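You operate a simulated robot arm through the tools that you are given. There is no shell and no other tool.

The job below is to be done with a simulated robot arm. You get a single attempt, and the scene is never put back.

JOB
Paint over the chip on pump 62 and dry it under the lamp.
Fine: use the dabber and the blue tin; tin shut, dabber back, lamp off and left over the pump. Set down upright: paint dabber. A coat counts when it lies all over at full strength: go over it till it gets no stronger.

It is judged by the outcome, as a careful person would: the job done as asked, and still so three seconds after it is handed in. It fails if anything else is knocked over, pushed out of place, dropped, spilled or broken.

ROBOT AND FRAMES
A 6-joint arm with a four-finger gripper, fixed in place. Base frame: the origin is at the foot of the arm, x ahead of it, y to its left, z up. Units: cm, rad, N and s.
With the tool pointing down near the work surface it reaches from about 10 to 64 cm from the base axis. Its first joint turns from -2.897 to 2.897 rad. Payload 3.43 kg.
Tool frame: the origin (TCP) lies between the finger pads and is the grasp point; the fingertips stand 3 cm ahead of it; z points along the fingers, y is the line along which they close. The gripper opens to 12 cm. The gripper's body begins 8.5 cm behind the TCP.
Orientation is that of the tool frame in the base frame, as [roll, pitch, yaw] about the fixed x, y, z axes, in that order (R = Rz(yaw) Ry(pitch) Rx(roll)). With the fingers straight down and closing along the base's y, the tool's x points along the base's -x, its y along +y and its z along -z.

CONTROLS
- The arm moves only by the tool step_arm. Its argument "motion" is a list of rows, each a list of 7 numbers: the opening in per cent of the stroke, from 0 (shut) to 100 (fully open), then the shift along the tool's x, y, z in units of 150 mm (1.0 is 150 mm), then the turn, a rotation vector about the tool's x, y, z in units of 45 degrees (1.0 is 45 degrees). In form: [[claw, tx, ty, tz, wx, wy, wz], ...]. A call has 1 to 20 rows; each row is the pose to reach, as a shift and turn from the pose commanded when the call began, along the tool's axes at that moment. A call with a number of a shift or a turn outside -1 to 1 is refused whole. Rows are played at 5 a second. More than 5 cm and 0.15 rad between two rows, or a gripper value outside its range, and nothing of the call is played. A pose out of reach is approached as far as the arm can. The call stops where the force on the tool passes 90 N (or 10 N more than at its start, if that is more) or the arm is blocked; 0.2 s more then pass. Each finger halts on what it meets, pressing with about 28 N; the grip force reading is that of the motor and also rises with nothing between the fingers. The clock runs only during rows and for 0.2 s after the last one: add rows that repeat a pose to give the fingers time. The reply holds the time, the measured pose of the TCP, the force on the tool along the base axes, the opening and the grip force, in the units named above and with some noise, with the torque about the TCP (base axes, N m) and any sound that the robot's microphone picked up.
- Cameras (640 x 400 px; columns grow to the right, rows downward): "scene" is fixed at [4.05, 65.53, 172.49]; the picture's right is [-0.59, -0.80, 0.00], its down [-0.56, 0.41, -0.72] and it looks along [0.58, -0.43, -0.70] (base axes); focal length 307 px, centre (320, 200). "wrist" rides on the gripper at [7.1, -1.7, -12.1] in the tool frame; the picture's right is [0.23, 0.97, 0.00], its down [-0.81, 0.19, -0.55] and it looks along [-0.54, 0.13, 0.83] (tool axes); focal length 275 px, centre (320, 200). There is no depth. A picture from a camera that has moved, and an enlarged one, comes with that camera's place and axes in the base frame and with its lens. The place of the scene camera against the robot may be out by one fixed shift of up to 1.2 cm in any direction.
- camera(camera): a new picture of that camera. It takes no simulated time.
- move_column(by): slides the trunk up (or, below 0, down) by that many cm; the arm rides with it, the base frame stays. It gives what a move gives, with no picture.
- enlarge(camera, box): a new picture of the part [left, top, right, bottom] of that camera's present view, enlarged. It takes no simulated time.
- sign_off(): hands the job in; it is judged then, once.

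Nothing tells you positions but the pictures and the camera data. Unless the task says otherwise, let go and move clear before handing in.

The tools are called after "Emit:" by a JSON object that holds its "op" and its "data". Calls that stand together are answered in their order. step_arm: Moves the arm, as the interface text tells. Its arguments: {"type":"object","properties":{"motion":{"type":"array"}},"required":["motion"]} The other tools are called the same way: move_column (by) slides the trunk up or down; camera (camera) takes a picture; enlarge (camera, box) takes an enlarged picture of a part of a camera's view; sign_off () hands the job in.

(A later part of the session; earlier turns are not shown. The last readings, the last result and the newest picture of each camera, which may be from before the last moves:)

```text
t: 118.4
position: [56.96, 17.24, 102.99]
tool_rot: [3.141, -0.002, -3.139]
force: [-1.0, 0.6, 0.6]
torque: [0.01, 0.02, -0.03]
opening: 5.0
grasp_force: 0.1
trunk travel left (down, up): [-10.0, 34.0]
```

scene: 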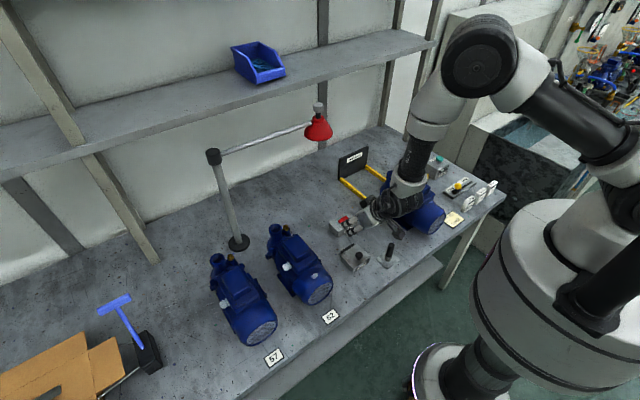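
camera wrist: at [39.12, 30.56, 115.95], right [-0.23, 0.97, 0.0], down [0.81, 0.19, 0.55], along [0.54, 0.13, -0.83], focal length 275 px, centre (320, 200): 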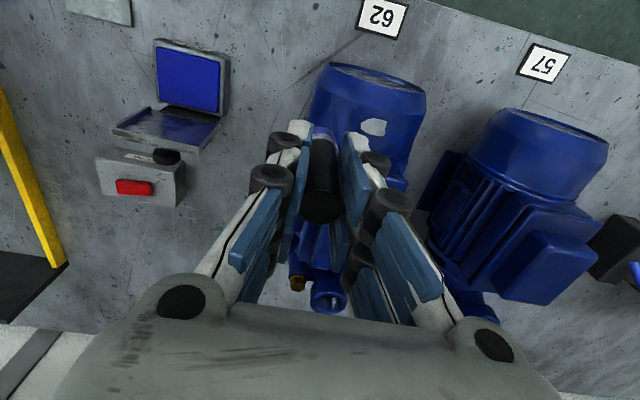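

Emit:
{"op": "step_arm", "data": {"motion": [[42, -0.01, 0.01, 0.1, 0, 0.13, 0], [42, -0.02, 0.017, 0.2, 0, 0.26, 0], [42, -0.029, 0.017, 0.32, 0, 0.39, 0], [42, -0.029, 0.017, 0.42, 0, 0.5, 0], [42, -0.029, 0.017, 0.5, 0, 0.5, 0], [42, -0.029, 0.017, 0.5, 0, 0.5, 0]]}}

Emit:
{"op": "enlarge", "data": {"camera": "wrist", "box": [220, 60, 420, 260]}}

Emit:
{"op": "enlarge", "data": {"camera": "scene", "box": [320, 190, 420, 270]}}

```text
t: 119.8
position: [57.54, 17.78, 95.45]
tool_rot: [3.141, -0.394, -3.141]
force: [0.7, 0.5, 0.0]
torque: [-0.01, 0.0, 0.0]
opening: 4.99
grasp_force: 0.1
trunk travel left (down, up): [-10.0, 34.0]
```

```text
2.00 times, centred on (320, 160) of wrist
camera zoom: at [55.5, 15.98, 109.39], right [-0.21, 0.97, 0.09], down [0.96, 0.19, 0.2], along [0.18, 0.13, -0.98], focal length 551 px, centre (320, 280)
```

zoom: 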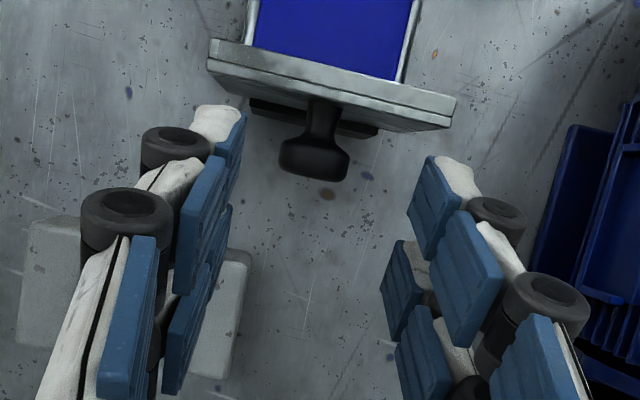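

```text
5.00 times, centred on (370, 230) of scene
camera zoom: at [4.05, 65.53, 172.49], right [-0.59, -0.8, 0.0], down [-0.56, 0.41, -0.72], along [0.58, -0.43, -0.7], focal length 1536 px, centre (70, 50)
```

zoom: 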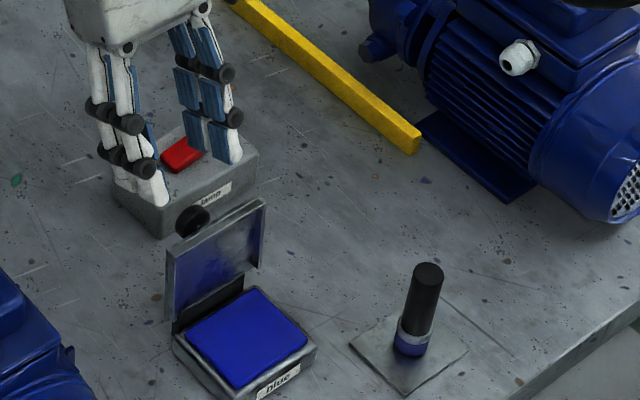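

The knob is at about (54.9,17.5,89.4). I'll slide the fingers down around it.

Emit:
{"op": "step_arm", "data": {"motion": [[42, 0.008, -0.019, 0.1, 0, 0, 0], [42, 0.008, -0.019, 0.2, 0, 0, 0], [42, 0.008, -0.019, 0.3, 0, 0, 0], [42, 0.008, -0.019, 0.3, 0, 0, 0]]}}

Emit:
{"op": "enlarge", "data": {"camera": "wrist", "box": [220, 60, 420, 260]}}

```text
t: 120.8
position: [55.48, 17.36, 91.07]
tool_rot: [-3.139, -0.397, -3.14]
force: [-0.5, -0.3, 1.0]
torque: [0.03, -0.08, -0.01]
opening: 5.05
grasp_force: 0.1
trunk travel left (down, up): [-10.0, 34.0]
```

```text
2.00 times, centred on (320, 160) of wrist
camera zoom: at [53.45, 15.6, 105.1], right [-0.21, 0.97, 0.09], down [0.96, 0.19, 0.2], along [0.17, 0.13, -0.98], focal length 551 px, centre (320, 280)
```

zoom: 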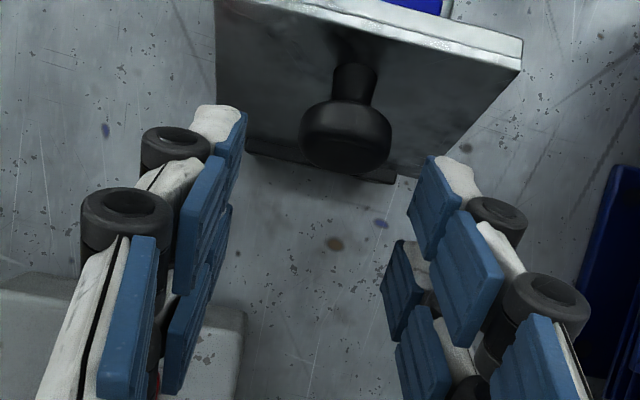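

The lid looks like it has shifted. I'll check from the other camera.

Emit:
{"op": "enlarge", "data": {"camera": "scene", "box": [320, 190, 420, 270]}}

Emit:
{"op": "enlarge", "data": {"camera": "wrist", "box": [220, 40, 420, 240]}}

```text
5.00 times, centred on (370, 230) of scene
camera zoom: at [4.05, 65.53, 172.49], right [-0.59, -0.8, 0.0], down [-0.56, 0.41, -0.72], along [0.58, -0.43, -0.7], focal length 1536 px, centre (70, 50)
```

zoom: 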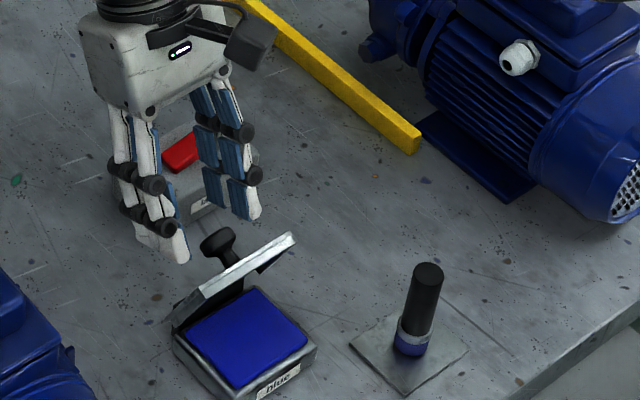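

```text
2.00 times, centred on (320, 140) of wrist
camera zoom: at [53.45, 15.6, 105.1], right [-0.21, 0.97, 0.09], down [0.96, 0.19, 0.2], along [0.17, 0.13, -0.98], focal length 551 px, centre (320, 320)
```

zoom: 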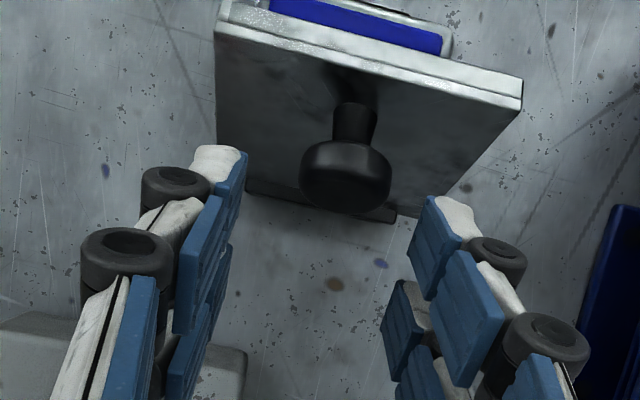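

The fingers nudged the lid past vertical and it's swinging shut by itself, at about 60° now. Nothing is in its way, so I'll back off and let it close.

Emit:
{"op": "step_arm", "data": {"motion": [[42, 0, 0, -0.1, 0, 0, 0], [42, 0, 0, -0.25, 0, 0, 0], [42, 0, 0, -0.25, 0, 0, 0]]}}

Emit:
{"op": "enlarge", "data": {"camera": "scene", "box": [320, 190, 420, 270]}}

```text
t: 121.6
position: [57.01, 17.42, 94.72]
tool_rot: [-3.14, -0.395, -3.138]
force: [-0.2, -0.1, -0.2]
torque: [-0.01, -0.01, 0.0]
opening: 5.02
grasp_force: 0.0
trunk travel left (down, up): [-10.0, 34.0]
```

```text
5.00 times, centred on (370, 230) of scene
camera zoom: at [4.05, 65.53, 172.49], right [-0.59, -0.8, 0.0], down [-0.56, 0.41, -0.72], along [0.58, -0.43, -0.7], focal length 1536 px, centre (70, 50)
```

zoom: 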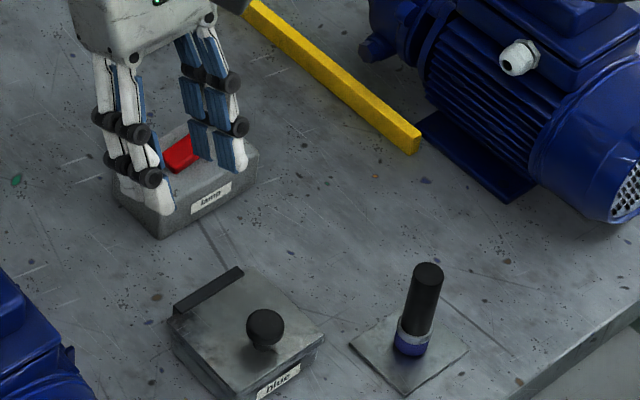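

The lid is shut and the tin is in its original place. Next is the lamp. I'll straighten the tool and rise, then bring the trunk back up to work at the lamp's height.

Emit:
{"op": "step_arm", "data": {"motion": [[42, 0.077, 0, -0.185, 0, 0, 0], [42, 0.2, 0, -0.3, 0, -0.13, 0], [42, 0.35, 0, -0.36, 0, -0.26, 0], [42, 0.5, 0, -0.365, 0, -0.39, 0], [42, 0.512, 0, -0.365, 0, -0.5, 0], [42, 0.512, 0, -0.365, 0, -0.5, 0]]}}

Emit:
{"op": "enlarge", "data": {"camera": "scene", "box": [180, 80, 360, 200]}}

```text
t: 123.0
position: [51.97, 17.79, 102.87]
tool_rot: [-3.141, 0.0, -3.14]
force: [-0.2, 0.2, 0.2]
torque: [0.02, 0.01, 0.01]
opening: 5.04
grasp_force: 0.1
trunk travel left (down, up): [-10.0, 34.0]
```

```text
3.33 times, centred on (270, 140) of scene
camera zoom: at [4.05, 65.53, 172.49], right [-0.59, -0.8, 0.0], down [-0.56, 0.41, -0.72], along [0.58, -0.43, -0.7], focal length 1024 px, centre (487, 400)
```

zoom: 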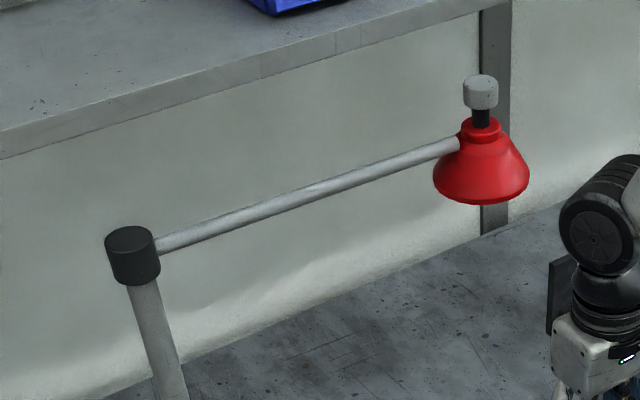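

Emit:
{"op": "move_column", "data": {"by": 22}}

```text
t: 125.4
position: [52.02, 17.63, 124.77]
tool_rot: [-3.14, -0.003, -3.14]
force: [0.5, 0.3, 0.3]
torque: [0.0, 0.02, 0.01]
opening: 5.08
grasp_force: 0.0
trunk travel left (down, up): [-32.0, 12.0]
```

Emit:
{"op": "step_arm", "data": {"motion": [[50, -0.13, -0.077, -0.12, 0, -0.167, 0], [50, -0.266, -0.153, -0.24, 0, -0.333, 0], [50, -0.4, -0.23, -0.36, 0, -0.5, 0], [50, -0.533, -0.307, -0.48, 0, -0.667, 0], [50, -0.533, -0.307, -0.48, 0, -0.667, 0]]}}

Emit:
{"op": "camera", "data": {"camera": "wrist"}}

Emit:
{"op": "camera", "data": {"camera": "scene"}}

```text
t: 126.6
position: [60.1, 12.82, 132.07]
tool_rot: [-3.139, 0.525, -3.138]
force: [0.0, -0.6, 0.9]
torque: [-0.03, -0.04, 0.06]
opening: 6.0
grasp_force: 0.1
trunk travel left (down, up): [-32.0, 12.0]
```

```text
taken
camera wrist: at [47.84, 11.11, 139.08], right [-0.2, 0.97, -0.12], down [0.43, 0.19, 0.88], along [0.88, 0.13, -0.45], focal length 275 px, centre (320, 200)
```

wrist: 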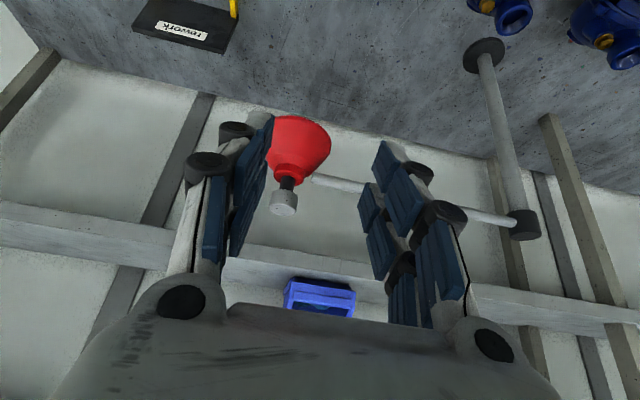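

```text
taken
```

scene: 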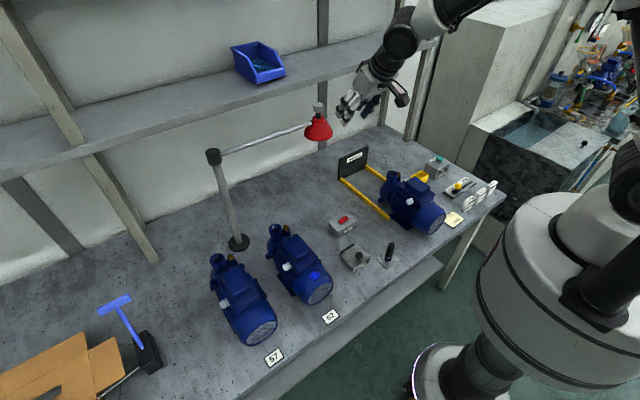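

No reach problem here, and the lamp's grey knob is in view ahead. I'll enlarge to locate it.

Emit:
{"op": "enlarge", "data": {"camera": "wrist", "box": [250, 110, 410, 230]}}

Emit:
{"op": "enlarge", "data": {"camera": "scene", "box": [290, 60, 410, 150]}}

```text
3.33 times, centred on (330, 170) of wrist
camera zoom: at [47.84, 11.11, 139.08], right [-0.2, 0.97, -0.12], down [0.43, 0.19, 0.88], along [0.88, 0.13, -0.45], focal length 918 px, centre (287, 300)
```

zoom: 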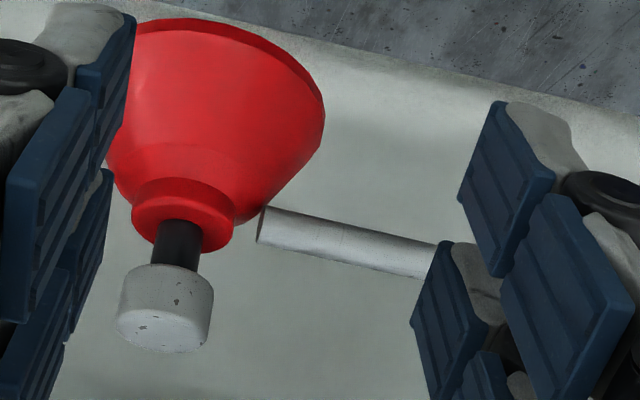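

```text
4.44 times, centred on (350, 105) of scene
camera zoom: at [4.05, 65.53, 172.49], right [-0.59, -0.8, 0.0], down [-0.56, 0.41, -0.72], along [0.58, -0.43, -0.7], focal length 1366 px, centre (187, 622)
```

zoom: 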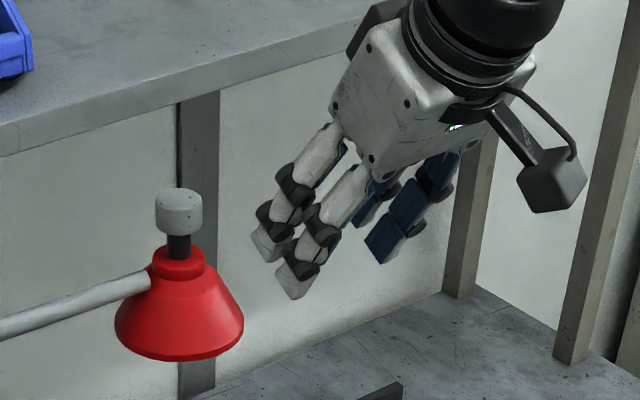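

The lamp knob is at about (79.2,11.2,124.6) and 3.3 cm wide. I'll move to a point just short of it along the tool axis.

Emit:
{"op": "step_arm", "data": {"motion": [[50, -0.2, -0.028, 0.11, 0, 0, 0], [50, -0.42, -0.055, 0.23, 0, 0, 0], [50, -0.63, -0.083, 0.34, 0, 0, 0], [50, -0.85, -0.111, 0.46, 0, 0, 0], [50, -0.85, -0.111, 0.46, 0, 0, 0]]}}

Emit:
{"op": "camera", "data": {"camera": "wrist"}}

Emit:
{"op": "enlarge", "data": {"camera": "scene", "box": [270, 50, 410, 150]}}

```text
t: 127.8
position: [74.42, 11.32, 132.43]
tool_rot: [-3.141, 0.524, -3.138]
force: [0.6, -0.4, 0.2]
torque: [0.0, 0.0, 0.01]
opening: 5.98
grasp_force: 0.1
trunk travel left (down, up): [-32.0, 12.0]
```

```text
taken
camera wrist: at [62.23, 9.55, 139.35], right [-0.2, 0.97, -0.12], down [0.43, 0.19, 0.88], along [0.88, 0.13, -0.45], focal length 275 px, centre (320, 200)
```

wrist: 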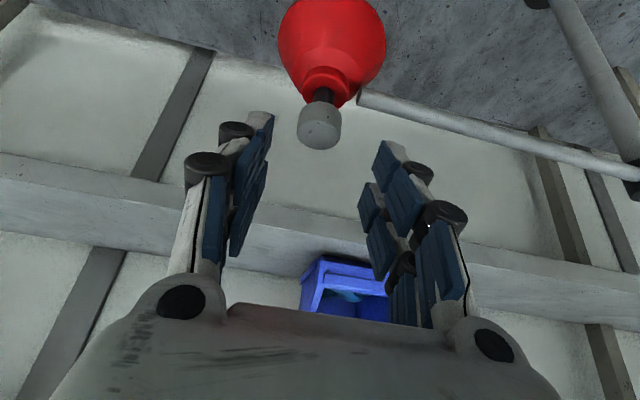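

```text
4.00 times, centred on (340, 100) of scene
camera zoom: at [4.05, 65.53, 172.49], right [-0.59, -0.8, 0.0], down [-0.56, 0.41, -0.72], along [0.58, -0.43, -0.7], focal length 1229 px, centre (240, 600)
```

zoom: 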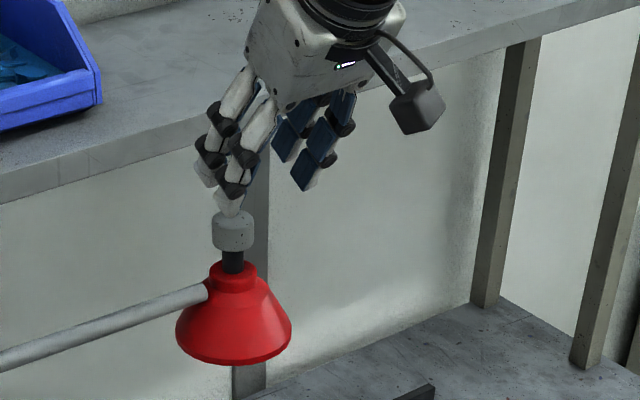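

I'm lined up with the knob. I'll move in along the tool axis, part way first.

Emit:
{"op": "step_arm", "data": {"motion": [[50, 0.004, -0.008, 0.12, 0, 0, 0], [50, 0.008, -0.015, 0.25, 0, 0, 0], [50, 0.008, -0.015, 0.25, 0, 0, 0]]}}

Emit:
{"op": "enlarge", "data": {"camera": "wrist", "box": [220, 60, 420, 240]}}

Emit:
{"op": "enlarge", "data": {"camera": "scene", "box": [290, 70, 370, 140]}}

```text
t: 128.6
position: [76.36, 11.11, 128.97]
tool_rot: [-3.14, 0.524, -3.137]
force: [-0.5, -0.6, -0.4]
torque: [0.03, 0.02, -0.03]
opening: 5.98
grasp_force: 0.1
trunk travel left (down, up): [-32.0, 12.0]
```

```text
2.22 times, centred on (320, 150) of wrist
camera zoom: at [64.05, 9.36, 135.96], right [-0.2, 0.97, -0.12], down [0.43, 0.19, 0.88], along [0.88, 0.13, -0.45], focal length 612 px, centre (320, 311)
```

zoom: 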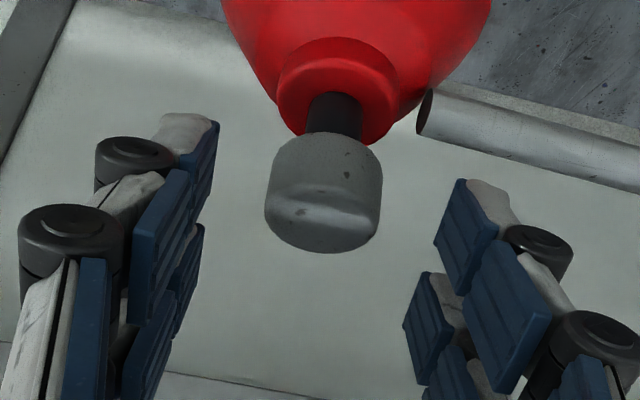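

```text
5.71 times, centred on (330, 105) of scene
camera zoom: at [4.05, 65.53, 172.49], right [-0.59, -0.8, 0.0], down [-0.56, 0.41, -0.72], along [0.58, -0.43, -0.7], focal length 1756 px, centre (263, 743)
```

zoom: 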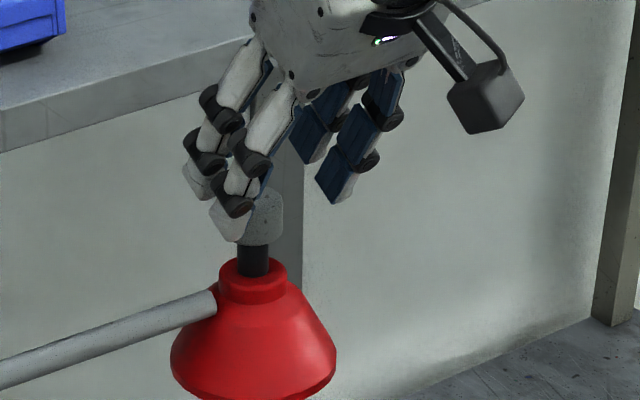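

Emit:
{"op": "step_arm", "data": {"motion": [[50, 0.01, 0, 0.08, 0, 0, 0], [50, 0.018, 0, 0.15, 0, 0, 0], [50, 0.02, 0, 0.213, 0, 0, 0], [50, 0.02, 0, 0.213, 0, 0, 0]]}}

Emit:
{"op": "enlarge", "data": {"camera": "wrist", "box": [220, 60, 420, 240]}}

Emit:
{"op": "enlarge", "data": {"camera": "scene", "box": [290, 70, 370, 140]}}

```text
t: 129.6
position: [77.68, 11.2, 125.94]
tool_rot: [-3.14, 0.521, -3.138]
force: [-0.1, -0.1, -0.8]
torque: [-0.02, -0.01, -0.01]
opening: 6.0
grasp_force: 0.1
trunk travel left (down, up): [-32.0, 12.0]
```

```text
2.22 times, centred on (320, 150) of wrist
camera zoom: at [65.41, 9.41, 132.92], right [-0.2, 0.97, -0.12], down [0.43, 0.19, 0.88], along [0.88, 0.13, -0.45], focal length 612 px, centre (320, 311)
```

zoom: 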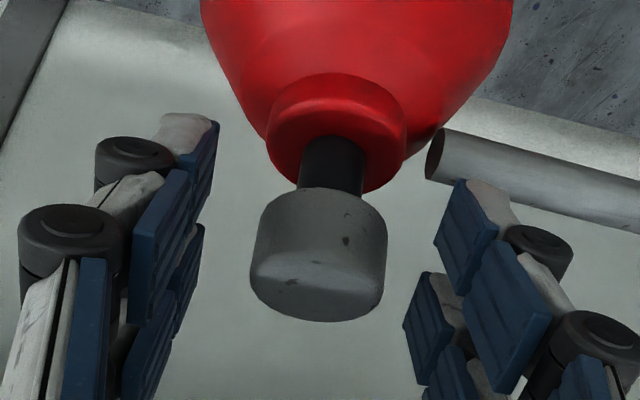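

```text
5.71 times, centred on (330, 105) of scene
camera zoom: at [4.05, 65.53, 172.49], right [-0.59, -0.8, 0.0], down [-0.56, 0.41, -0.72], along [0.58, -0.43, -0.7], focal length 1756 px, centre (263, 743)
```

zoom: 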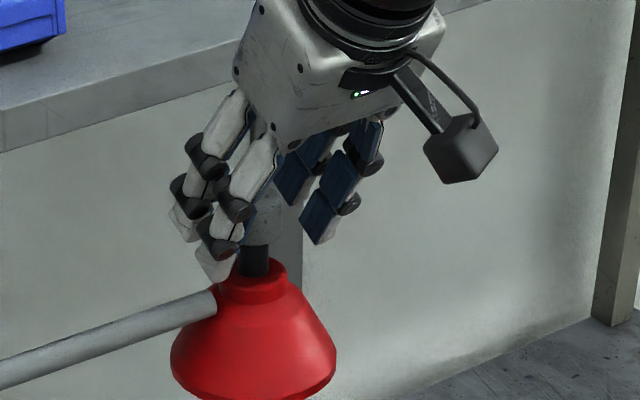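

The knob is centred between the fingers. I'll close on it.

Emit:
{"op": "step_arm", "data": {"motion": [[42, 0, 0, 0, 0, 0, 0], [34, 0, 0, 0, 0, 0, 0], [26, 0, 0, 0, 0, 0, 0], [18, 0, 0, 0, 0, 0, 0], [15, 0, 0, 0, 0, 0, 0], [15, 0, 0, 0, 0, 0, 0]]}}

Emit:
{"op": "enlarge", "data": {"camera": "wrist", "box": [220, 60, 420, 240]}}

```text
t: 131.0
position: [77.75, 11.2, 125.83]
tool_rot: [-3.141, 0.521, -3.138]
force: [-0.2, 1.5, 0.2]
torque: [0.04, 0.03, 0.02]
opening: 3.28
grasp_force: 44.5
trunk travel left (down, up): [-32.0, 12.0]
```

```text
2.22 times, centred on (320, 150) of wrist
camera zoom: at [65.44, 9.45, 132.91], right [-0.2, 0.97, -0.12], down [0.43, 0.19, 0.88], along [0.88, 0.13, -0.45], focal length 612 px, centre (320, 311)
```

zoom: 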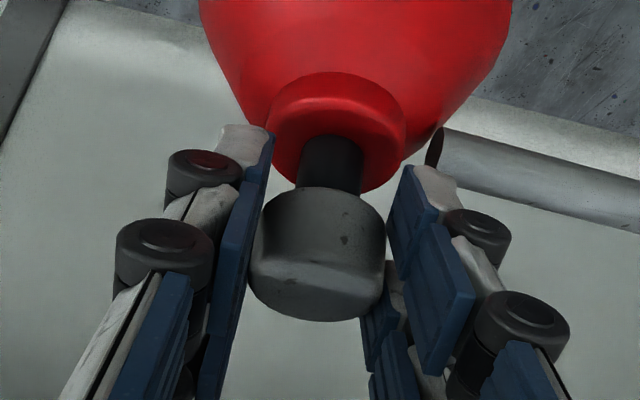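

The lamp knob is gripped, 3.28 cm across. The post is at about (79.75,47.0), so the arm is 35.8 cm long. I'll start swinging gently along that arc to feel the resistance.

Emit:
{"op": "step_arm", "data": {"motion": [[15, 0.03, 0.001, -0.018, 0, 0, 0], [15, 0.065, 0.004, -0.037, 0, 0, 0], [15, 0.0994, 0.0073, -0.0571, 0, 0, 0], [15, 0.0994, 0.0073, -0.0571, 0, 0, 0]]}}

Emit:
{"op": "enlarge", "data": {"camera": "wrist", "box": [220, 60, 420, 240]}}

Emit:
{"op": "enlarge", "data": {"camera": "scene", "box": [190, 60, 370, 260]}}

```text
t: 132.0
position: [75.91, 11.29, 125.86]
tool_rot: [-3.141, 0.521, -3.139]
force: [0.5, 1.8, -2.2]
torque: [0.25, -0.29, -0.13]
opening: 3.26
grasp_force: 45.1
trunk travel left (down, up): [-32.0, 12.0]
```

```text
2.22 times, centred on (320, 150) of wrist
camera zoom: at [63.65, 9.56, 132.9], right [-0.2, 0.97, -0.12], down [0.43, 0.19, 0.88], along [0.88, 0.13, -0.45], focal length 612 px, centre (320, 311)
```

zoom: 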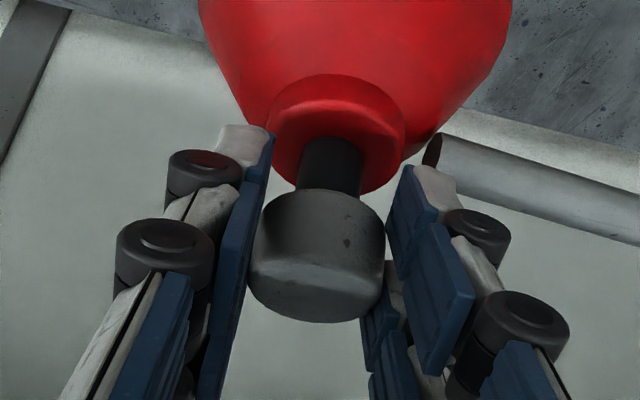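

```text
2.00 times, centred on (280, 160) of scene
camera zoom: at [4.05, 65.53, 172.49], right [-0.59, -0.8, 0.0], down [-0.56, 0.41, -0.72], along [0.58, -0.43, -0.7], focal length 614 px, centre (400, 280)
```

zoom: 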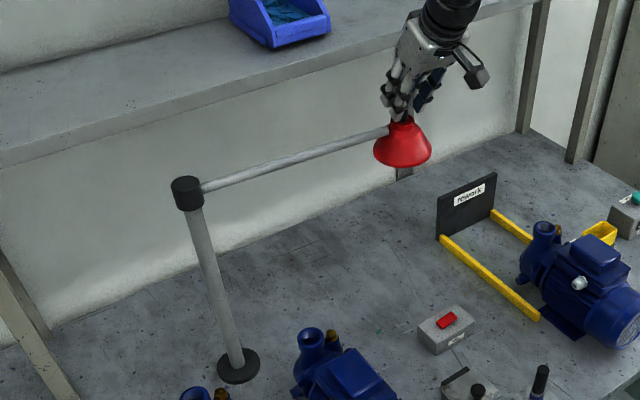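

The lamp swings easily with only about 2 N. I'll continue along the arc, reducing the tilt as it comes closer.

Emit:
{"op": "step_arm", "data": {"motion": [[15, 0.053, 0.006, -0.031, 0, 0.02, 0], [15, 0.1055, 0.014, -0.062, 0, 0.041, 0], [15, 0.2097, 0.0347, -0.1233, 0, 0.0856, 0], [15, 0.3127, 0.0613, -0.1837, 0, 0.13, 0], [15, 0.4145, 0.0953, -0.2434, 0, 0.1744, 0], [15, 0.514, 0.1347, -0.3017, 0, 0.2189, 0], [15, 0.6125, 0.1807, -0.3593, 0, 0.2633, 0], [15, 0.6125, 0.1807, -0.3593, 0, 0.2633, 0]]}}

Emit:
{"op": "enlarge", "data": {"camera": "scene", "box": [190, 60, 370, 260]}}

Emit:
{"op": "enlarge", "data": {"camera": "wrist", "box": [220, 60, 420, 240]}}

```text
t: 133.8
position: [65.25, 13.92, 126.14]
tool_rot: [-3.137, 0.313, -3.139]
force: [-0.4, -0.3, -7.7]
torque: [-0.31, -0.47, -0.07]
opening: 3.24
grasp_force: 44.5
trunk travel left (down, up): [-32.0, 12.0]
```

```text
2.00 times, centred on (280, 160) of scene
camera zoom: at [4.05, 65.53, 172.49], right [-0.59, -0.8, 0.0], down [-0.56, 0.41, -0.72], along [0.58, -0.43, -0.7], focal length 614 px, centre (400, 280)
```

zoom: 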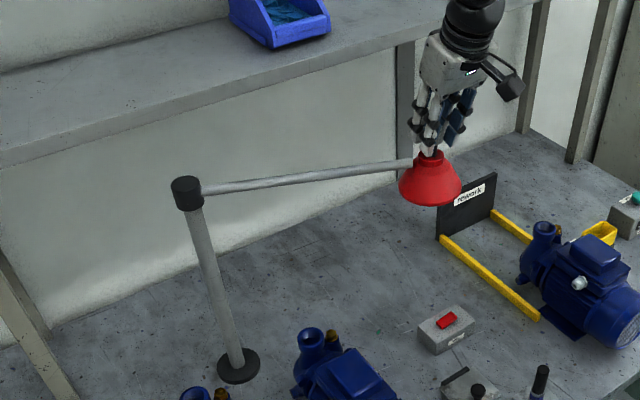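

```text
2.22 times, centred on (320, 150) of wrist
camera zoom: at [54.69, 12.22, 135.55], right [-0.22, 0.97, -0.07], down [0.6, 0.2, 0.77], along [0.77, 0.13, -0.63], focal length 612 px, centre (320, 311)
```

zoom: 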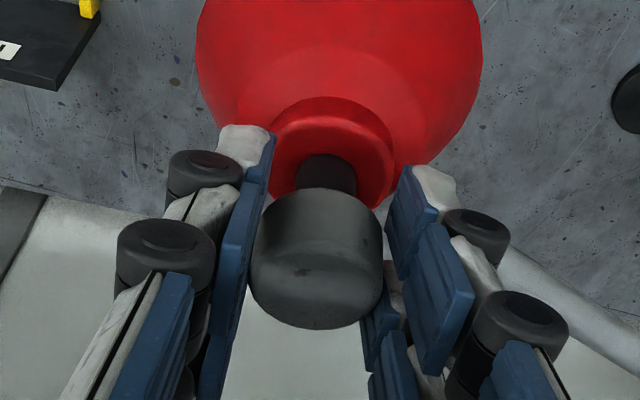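

It's swinging smoothly. I'll continue the arc round towards pump 62.

Emit:
{"op": "step_arm", "data": {"motion": [[15, 0.07, 0.034, -0.02, 0, 0.033, 0], [15, 0.1418, 0.0707, -0.0405, 0, 0.0667, 0], [15, 0.2758, 0.1513, -0.0849, 0, 0.1333, 0], [15, 0.4048, 0.242, -0.1276, 0, 0.2, 0], [15, 0.5275, 0.3427, -0.168, 0, 0.2667, 0], [15, 0.6433, 0.4513, -0.206, 0, 0.3333, 0], [15, 0.7515, 0.5693, -0.2413, 0, 0.4, 0], [15, 0.8548, 0.6953, -0.2749, 0, 0.4, 0], [15, 0.8548, 0.6953, -0.2749, 0, 0.4, 0]]}}

Emit:
{"op": "camera", "data": {"camera": "scene"}}

Emit:
{"op": "enlarge", "data": {"camera": "wrist", "box": [220, 60, 420, 240]}}

```text
t: 135.8
position: [51.89, 24.26, 126.46]
tool_rot: [3.141, 0.003, -3.138]
force: [1.2, 1.3, 20.1]
torque: [0.08, 0.41, 0.02]
opening: 3.25
grasp_force: 44.7
trunk travel left (down, up): [-32.0, 12.0]
```

```text
taken
```

scene: 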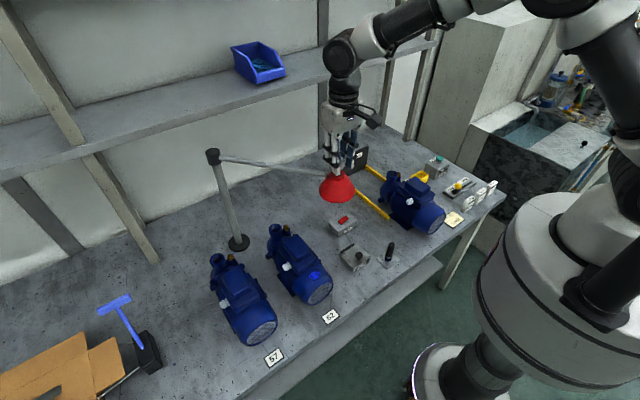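

```text
2.22 times, centred on (320, 150) of wrist
camera zoom: at [44.6, 22.51, 138.51], right [-0.23, 0.97, 0.0], down [0.81, 0.2, 0.56], along [0.54, 0.13, -0.83], focal length 612 px, centre (320, 311)
```

zoom: 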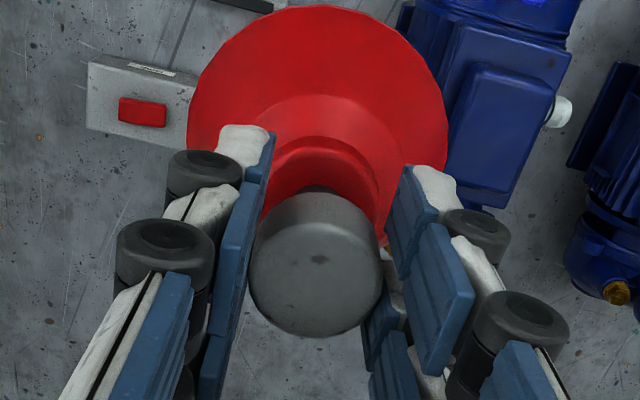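

The lamp is about two-thirds of the way round. I'll ease the downward pressure and finish the swing to above the chip.

Emit:
{"op": "step_arm", "data": {"motion": [[15, 0.04, 0.05, -0.02, 0, 0, 0], [15, 0.1007, 0.1333, -0.024, 0, 0, 0], [15, 0.1913, 0.2733, -0.024, 0, 0, 0], [15, 0.272, 0.4187, -0.024, 0, 0, 0], [15, 0.3427, 0.57, -0.024, 0, 0, 0], [15, 0.3887, 0.6867, -0.024, 0, 0, 0], [15, 0.415, 0.76, -0.024, 0, 0, 0], [15, 0.436, 0.8307, -0.024, 0, 0, 0], [15, 0.436, 0.8307, -0.024, 0, 0, 0]]}}

Emit:
{"op": "camera", "data": {"camera": "scene"}}

Emit:
{"op": "camera", "data": {"camera": "wrist"}}

Emit:
{"op": "enlarge", "data": {"camera": "scene", "box": [200, 140, 400, 320]}}

```text
t: 137.8
position: [45.63, 36.9, 126.41]
tool_rot: [-3.141, 0.003, -3.14]
force: [19.2, 2.9, 2.4]
torque: [-0.09, -0.36, -0.67]
opening: 3.23
grasp_force: 45.0
trunk travel left (down, up): [-32.0, 12.0]
```

```text
taken
```

scene: 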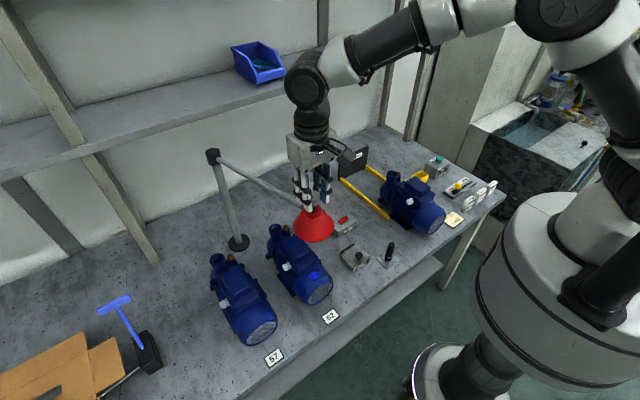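

```text
taken
camera wrist: at [38.37, 35.23, 138.57], right [-0.23, 0.97, 0.0], down [0.81, 0.19, 0.55], along [0.54, 0.13, -0.83], focal length 275 px, centre (320, 200)
```

wrist: 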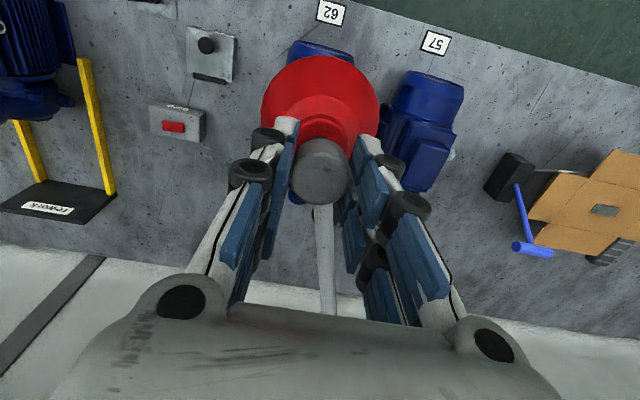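

```text
2.22 times, centred on (300, 230) of scene
camera zoom: at [4.05, 65.53, 172.49], right [-0.59, -0.8, 0.0], down [-0.56, 0.41, -0.72], along [0.58, -0.43, -0.7], focal length 683 px, centre (364, 133)
```

zoom: 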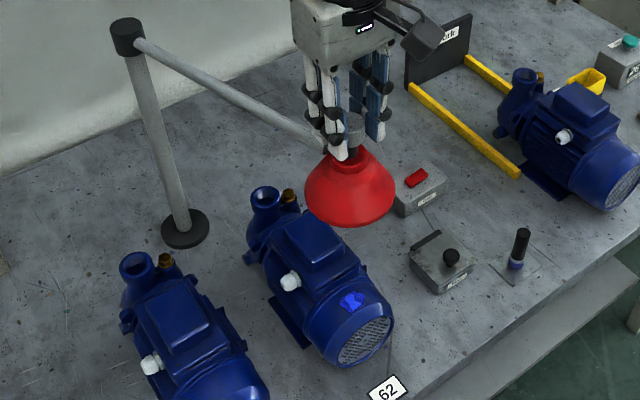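

The lamp is now over pump 62's chip, to within about a centimetre. I'll relax the small pull and let go of the knob.

Emit:
{"op": "step_arm", "data": {"motion": [[15, -0.025, 0, 0, 0, 0, 0], [15, -0.025, 0, 0, 0, 0, 0], [24, -0.025, 0, 0, 0, 0, 0], [32, -0.025, 0, 0, 0, 0, 0], [42, -0.025, 0, 0, 0, 0, 0], [50, -0.025, 0, 0, 0, 0, 0], [50, -0.025, 0, 0, 0, 0, 0]]}}

Emit:
{"op": "enlarge", "data": {"camera": "scene", "box": [250, 160, 370, 300]}}

Emit:
{"op": "enlarge", "data": {"camera": "wrist", "box": [220, 60, 420, 240]}}

```text
t: 139.4
position: [45.68, 36.9, 126.34]
tool_rot: [-3.141, 0.002, -3.14]
force: [0.4, -0.1, 0.4]
torque: [0.0, 0.01, 0.0]
opening: 6.0
grasp_force: 0.1
trunk travel left (down, up): [-32.0, 12.0]
```

```text
2.86 times, centred on (310, 230) of scene
camera zoom: at [4.05, 65.53, 172.49], right [-0.59, -0.8, 0.0], down [-0.56, 0.41, -0.72], along [0.58, -0.43, -0.7], focal length 878 px, centre (349, 114)
```

zoom: 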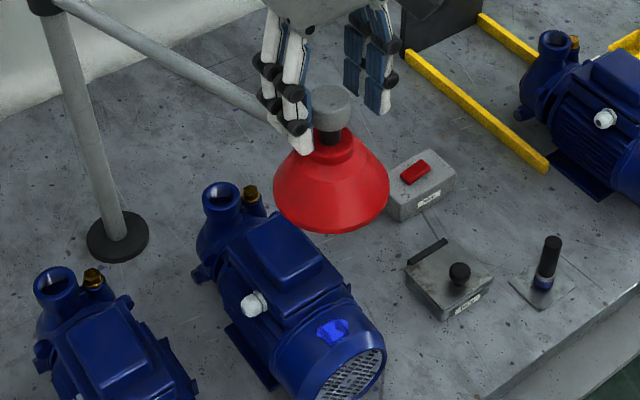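

```text
2.22 times, centred on (320, 150) of wrist
camera zoom: at [38.44, 35.13, 138.59], right [-0.23, 0.97, 0.0], down [0.81, 0.19, 0.55], along [0.54, 0.13, -0.83], focal length 612 px, centre (320, 311)
```

zoom: 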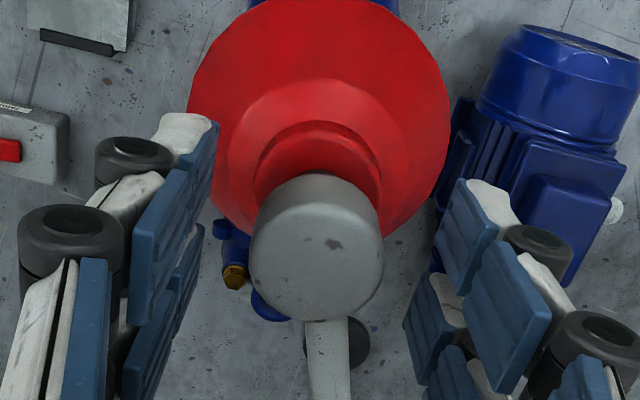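

The lamp stays put. I'll rise clear of it.

Emit:
{"op": "step_arm", "data": {"motion": [[50, 0, 0, -0.1, 0, 0, 0], [50, 0, 0, -0.3, 0, 0, 0], [50, 0, 0, -0.55, 0, 0, 0], [50, 0, 0, -0.7, 0, 0, 0], [50, 0, 0, -0.7, 0, 0, 0]]}}

Emit:
{"op": "enlarge", "data": {"camera": "wrist", "box": [180, 0, 460, 240]}}

Emit:
{"op": "enlarge", "data": {"camera": "scene", "box": [250, 160, 370, 300]}}

```text
t: 140.6
position: [45.77, 36.81, 137.09]
tool_rot: [-3.139, 0.0, -3.138]
force: [-0.6, 0.1, -0.9]
torque: [0.01, 0.0, -0.03]
opening: 6.0
grasp_force: 0.0
trunk travel left (down, up): [-32.0, 12.0]
```

```text
1.67 times, centred on (320, 120) of wrist
camera zoom: at [38.43, 35.05, 149.2], right [-0.23, 0.97, 0.0], down [0.81, 0.19, 0.55], along [0.54, 0.13, -0.83], focal length 459 px, centre (320, 333)
```

zoom: 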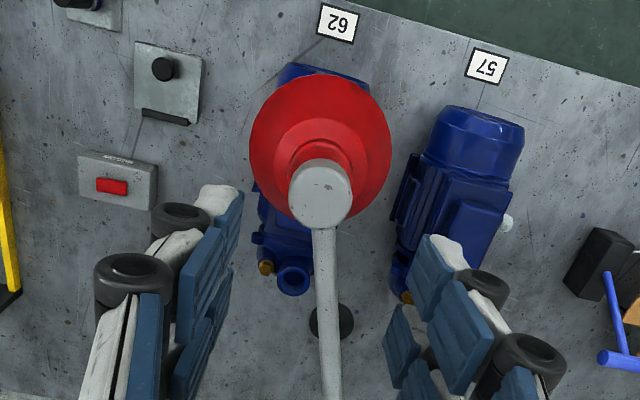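

```text
2.86 times, centred on (310, 230) of scene
camera zoom: at [4.05, 65.53, 172.49], right [-0.59, -0.8, 0.0], down [-0.56, 0.41, -0.72], along [0.58, -0.43, -0.7], focal length 878 px, centre (349, 114)
```

zoom: 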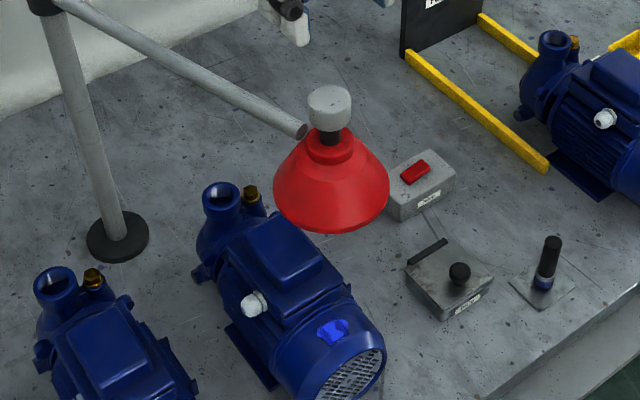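

The lamp is at about (45.5,36.7), right over the chip. Next is the switch box, so I'll move away from the lamp toward it, high up.

Emit:
{"op": "step_arm", "data": {"motion": [[50, -0.1, -0.25, 0, 0, 0, 0], [50, -0.2, -0.5, 0, 0, 0, 0], [50, -0.3, -0.75, 0, 0, 0, 0], [50, -0.4, -1.0, 0, 0, 0, 0], [50, -0.4, -1.0, 0, 0, 0, 0]]}}

```text
t: 141.8
position: [51.67, 22.04, 137.16]
tool_rot: [-3.14, 0.002, -3.137]
force: [1.2, 0.1, 0.2]
torque: [-0.04, -0.02, 0.03]
opening: 5.98
grasp_force: 0.0
trunk travel left (down, up): [-32.0, 12.0]
```

Emit:
{"op": "step_arm", "data": {"motion": [[50, 0, -0.2, 0.15, 0, 0, 0], [50, 0, -0.4, 0.35, 0, 0, 0], [50, 0, -0.6, 0.6, 0, 0, 0], [50, 0, -0.68, 0.85, 0, 0, 0], [50, 0, -0.68, 0.95, 0, 0, 0], [50, 0, -0.68, 0.95, 0, 0, 0]]}}

Emit:
{"op": "move_column", "data": {"by": -20}}

Emit:
{"op": "camera", "data": {"camera": "wrist"}}

```text
t: 143.2
position: [51.87, 11.85, 123.04]
tool_rot: [-3.14, 0.003, -3.14]
force: [-0.8, 1.1, 0.5]
torque: [-0.01, -0.01, -0.02]
opening: 5.98
grasp_force: 0.1
trunk travel left (down, up): [-32.0, 12.0]
```

```text
t: 145.3
position: [51.78, 11.83, 103.01]
tool_rot: [-3.138, 0.001, -3.14]
force: [1.4, -0.7, 0.2]
torque: [0.01, -0.03, -0.05]
opening: 6.01
grasp_force: 0.2
trunk travel left (down, up): [-12.0, 32.0]
```

```text
taken
camera wrist: at [44.67, 10.06, 115.23], right [-0.23, 0.97, 0.0], down [0.81, 0.19, 0.55], along [0.54, 0.13, -0.83], focal length 275 px, centre (320, 200)
```

wrist: 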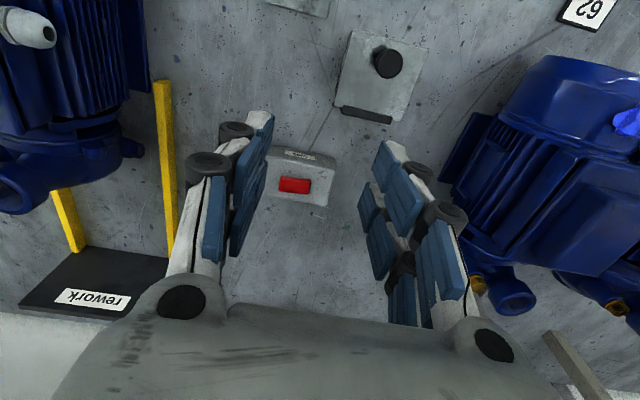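

Emit:
{"op": "enlarge", "data": {"camera": "wrist", "box": [250, 130, 350, 220]}}

Emit:
{"op": "enlarge", "data": {"camera": "scene", "box": [320, 205, 370, 245]}}

```text
4.44 times, centred on (300, 175) of wrist
camera zoom: at [44.67, 10.06, 115.23], right [-0.23, 0.97, 0.0], down [0.81, 0.19, 0.55], along [0.54, 0.13, -0.83], focal length 1224 px, centre (409, 311)
```

zoom: 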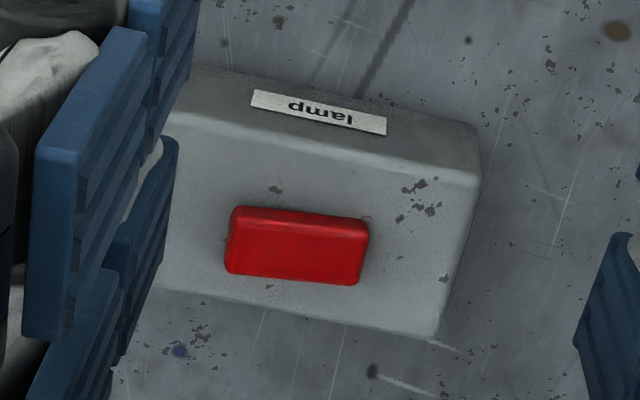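

```text
10.00 times, centred on (345, 225) of scene
camera zoom: at [4.05, 65.53, 172.49], right [-0.59, -0.8, 0.0], down [-0.56, 0.41, -0.72], along [0.58, -0.43, -0.7], focal length 3072 px, centre (70, -50)
```

zoom: 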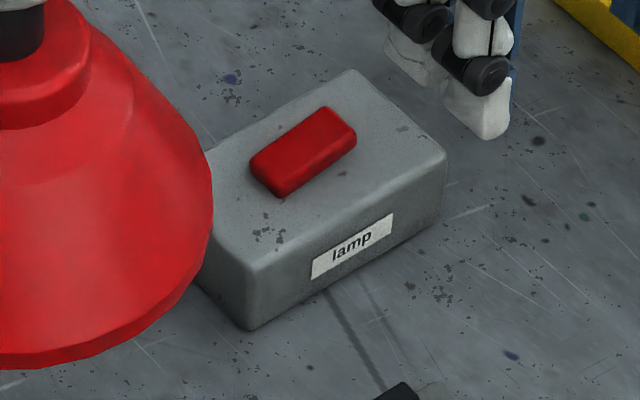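

The red switch is about 4 x 2.3 cm, centred near (63.2,11.1) with its top at about z=84.5. I'll close the fingers and move above it.

Emit:
{"op": "step_arm", "data": {"motion": [[30, -0.2, -0.01, 0.1, 0, 0, 0], [15, -0.4, -0.02, 0.2, 0, 0, 0], [0, -0.6, -0.035, 0.35, 0, 0, 0], [0, -0.76, -0.047, 0.53, 0, 0, 0], [0, -0.76, -0.047, 0.75, 0, 0, 0], [0, -0.76, -0.047, 0.75, 0, 0, 0]]}}

Emit:
{"op": "enlarge", "data": {"camera": "wrist", "box": [220, 60, 420, 240]}}

Emit:
{"op": "enlarge", "data": {"camera": "scene", "box": [300, 180, 400, 260]}}

```text
t: 146.7
position: [63.27, 11.06, 91.6]
tool_rot: [-3.139, 0.002, -3.14]
force: [-0.1, 0.6, -0.2]
torque: [0.0, 0.0, -0.04]
opening: 0.03
grasp_force: 28.1
trunk travel left (down, up): [-12.0, 32.0]
```

```text
2.22 times, centred on (320, 150) of wrist
camera zoom: at [56.01, 9.33, 103.81], right [-0.23, 0.97, 0.0], down [0.81, 0.19, 0.55], along [0.54, 0.13, -0.83], focal length 612 px, centre (320, 311)
```

zoom: 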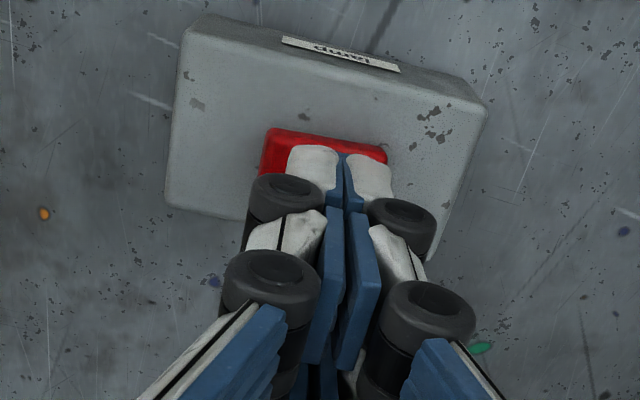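

```text
5.00 times, centred on (350, 220) of scene
camera zoom: at [4.05, 65.53, 172.49], right [-0.59, -0.8, 0.0], down [-0.56, 0.41, -0.72], along [0.58, -0.43, -0.7], focal length 1536 px, centre (170, 100)
```

zoom: 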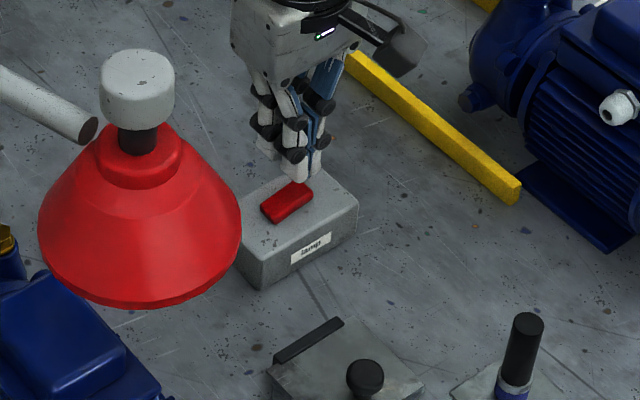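

Emit:
{"op": "step_arm", "data": {"motion": [[0, 0.03, 0.012, 0.08, 0, 0, 0], [0, 0.03, 0.012, 0.16, 0, 0, 0], [0, 0.03, 0.012, 0.23, 0, 0, 0], [0, 0.03, 0.012, 0.23, 0, 0, 0]]}}

Emit:
{"op": "enlarge", "data": {"camera": "scene", "box": [320, 190, 380, 245]}}

```text
t: 147.7
position: [62.76, 11.21, 88.28]
tool_rot: [-3.14, 0.002, -3.141]
force: [0.2, -0.5, -0.6]
torque: [-0.01, 0.01, 0.03]
opening: 0.01
grasp_force: 27.8
trunk travel left (down, up): [-12.0, 32.0]
```

```text
7.27 times, centred on (350, 218) of scene
camera zoom: at [4.05, 65.53, 172.49], right [-0.59, -0.8, 0.0], down [-0.56, 0.41, -0.72], along [0.58, -0.43, -0.7], focal length 2234 px, centre (102, 73)
```

zoom: 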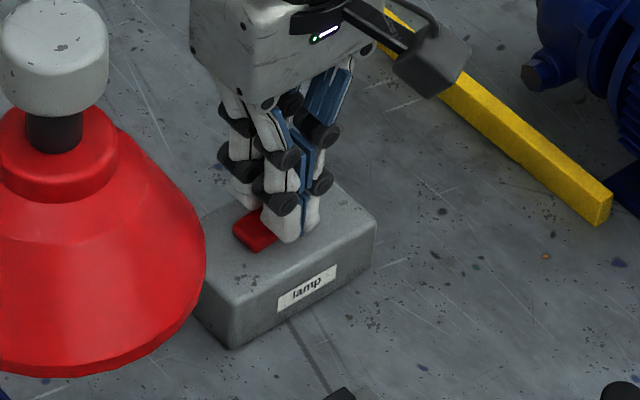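

I'm just above the switch. I'll press down in small steps.

Emit:
{"op": "step_arm", "data": {"motion": [[0, 0, 0, 0.015, 0, 0, 0], [0, 0, 0, 0.03, 0, 0, 0], [0, 0, 0, 0.045, 0, 0, 0]]}}

```text
t: 148.5
position: [62.91, 11.03, 87.85]
tool_rot: [-3.139, 0.003, -3.138]
force: [-2.7, -3.3, 11.9]
torque: [-0.13, 0.13, 0.01]
opening: 0.58
grasp_force: 33.4
trunk travel left (down, up): [-12.0, 32.0]
```

There's contact at 12 N. I'll check whether the lamp has come on.

Emit:
{"op": "camera", "data": {"camera": "scene"}}

Emit:
{"op": "enlarge", "data": {"camera": "wrist", "box": [220, 60, 420, 240]}}

```text
taken
```

scene: 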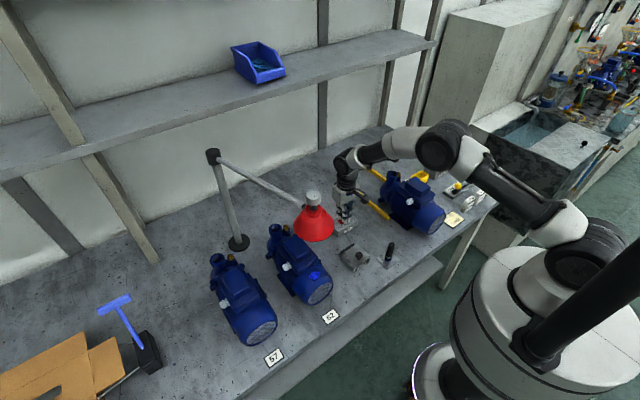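

```text
2.22 times, centred on (320, 150) of wrist
camera zoom: at [55.74, 9.37, 99.98], right [-0.23, 0.97, 0.0], down [0.81, 0.19, 0.56], along [0.54, 0.13, -0.83], focal length 612 px, centre (320, 311)
```

zoom: 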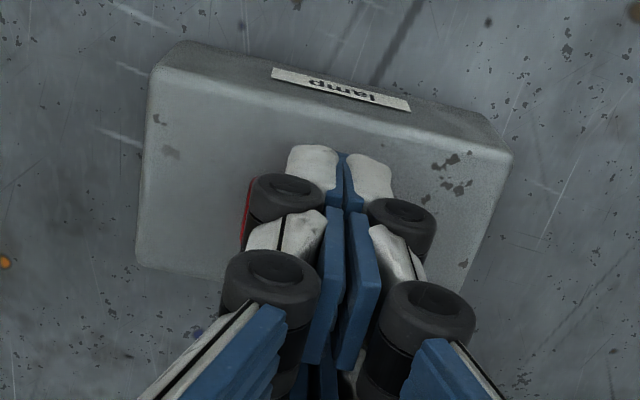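

The lamp isn't on, and the fingers seem off-centre on the switch. I'll lift and measure it again from a clearer view.

Emit:
{"op": "step_arm", "data": {"motion": [[0, 0, 0, -0.1, 0, 0, 0], [0, 0, 0, -0.25, 0, 0, 0], [0, 0.2, 0, -0.35, 0, 0, 0], [0, 0.4, 0, -0.35, 0, 0, 0], [0, 0.4, 0, -0.35, 0, 0, 0]]}}

Emit:
{"op": "enlarge", "data": {"camera": "wrist", "box": [220, 120, 420, 280]}}

Emit:
{"op": "enlarge", "data": {"camera": "scene", "box": [320, 190, 380, 245]}}

```text
t: 149.7
position: [56.98, 11.28, 92.77]
tool_rot: [-3.141, 0.004, -3.139]
force: [1.5, 0.7, 0.3]
torque: [0.02, 0.01, 0.03]
opening: 0.01
grasp_force: 33.4
trunk travel left (down, up): [-12.0, 32.0]
```

```text
2.50 times, centred on (320, 200) of wrist
camera zoom: at [49.77, 9.53, 104.94], right [-0.23, 0.97, 0.0], down [0.81, 0.19, 0.55], along [0.54, 0.13, -0.83], focal length 688 px, centre (320, 200)
```

zoom: 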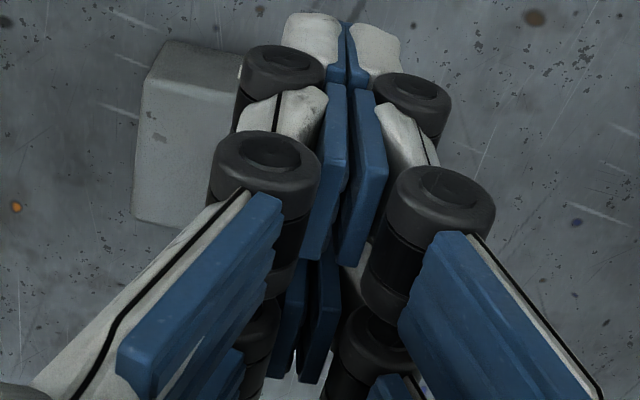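

```text
7.27 times, centred on (350, 218) of scene
camera zoom: at [4.05, 65.53, 172.49], right [-0.59, -0.8, 0.0], down [-0.56, 0.41, -0.72], along [0.58, -0.43, -0.7], focal length 2234 px, centre (102, 73)
```

zoom: 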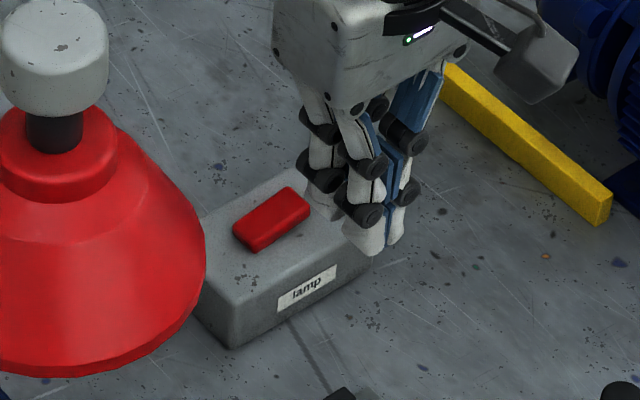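

The scene camera, corrected by known points, puts the switch at (62.9,11.0). My press was centred, just too light. I'll go back and press further, watching for a click.

Emit:
{"op": "step_arm", "data": {"motion": [[0, -0.2, -0.008, 0, 0, 0, 0], [0, -0.395, -0.015, 0, 0, 0, 0], [0, -0.395, -0.015, 0.15, 0, 0, 0], [0, -0.395, -0.015, 0.29, 0, 0, 0], [0, -0.395, -0.015, 0.32, 0, 0, 0], [0, -0.395, -0.015, 0.34, 0, 0, 0], [0, -0.395, -0.015, 0.36, 0, 0, 0]]}}

Emit:
{"op": "enlarge", "data": {"camera": "scene", "box": [280, 170, 380, 290]}}

```text
t: 151.3
position: [62.83, 10.98, 87.96]
tool_rot: [3.142, 0.006, -3.14]
force: [-1.6, -4.7, 19.7]
torque: [-0.2, 0.16, 0.03]
opening: 0.61
grasp_force: 33.4
trunk travel left (down, up): [-12.0, 32.0]
```

```text
3.33 times, centred on (330, 230) of scene
camera zoom: at [4.05, 65.53, 172.49], right [-0.59, -0.8, 0.0], down [-0.56, 0.41, -0.72], along [0.58, -0.43, -0.7], focal length 1024 px, centre (287, 100)
```

zoom: 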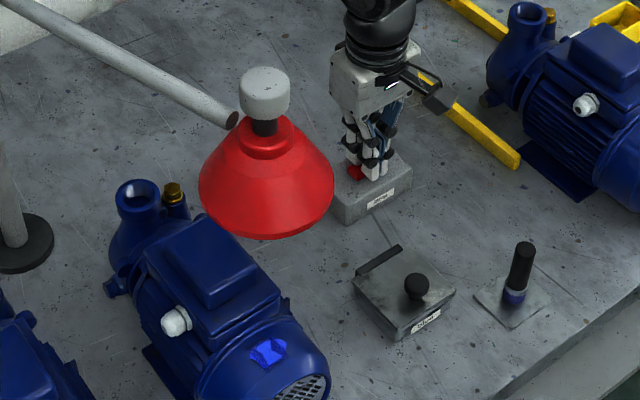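

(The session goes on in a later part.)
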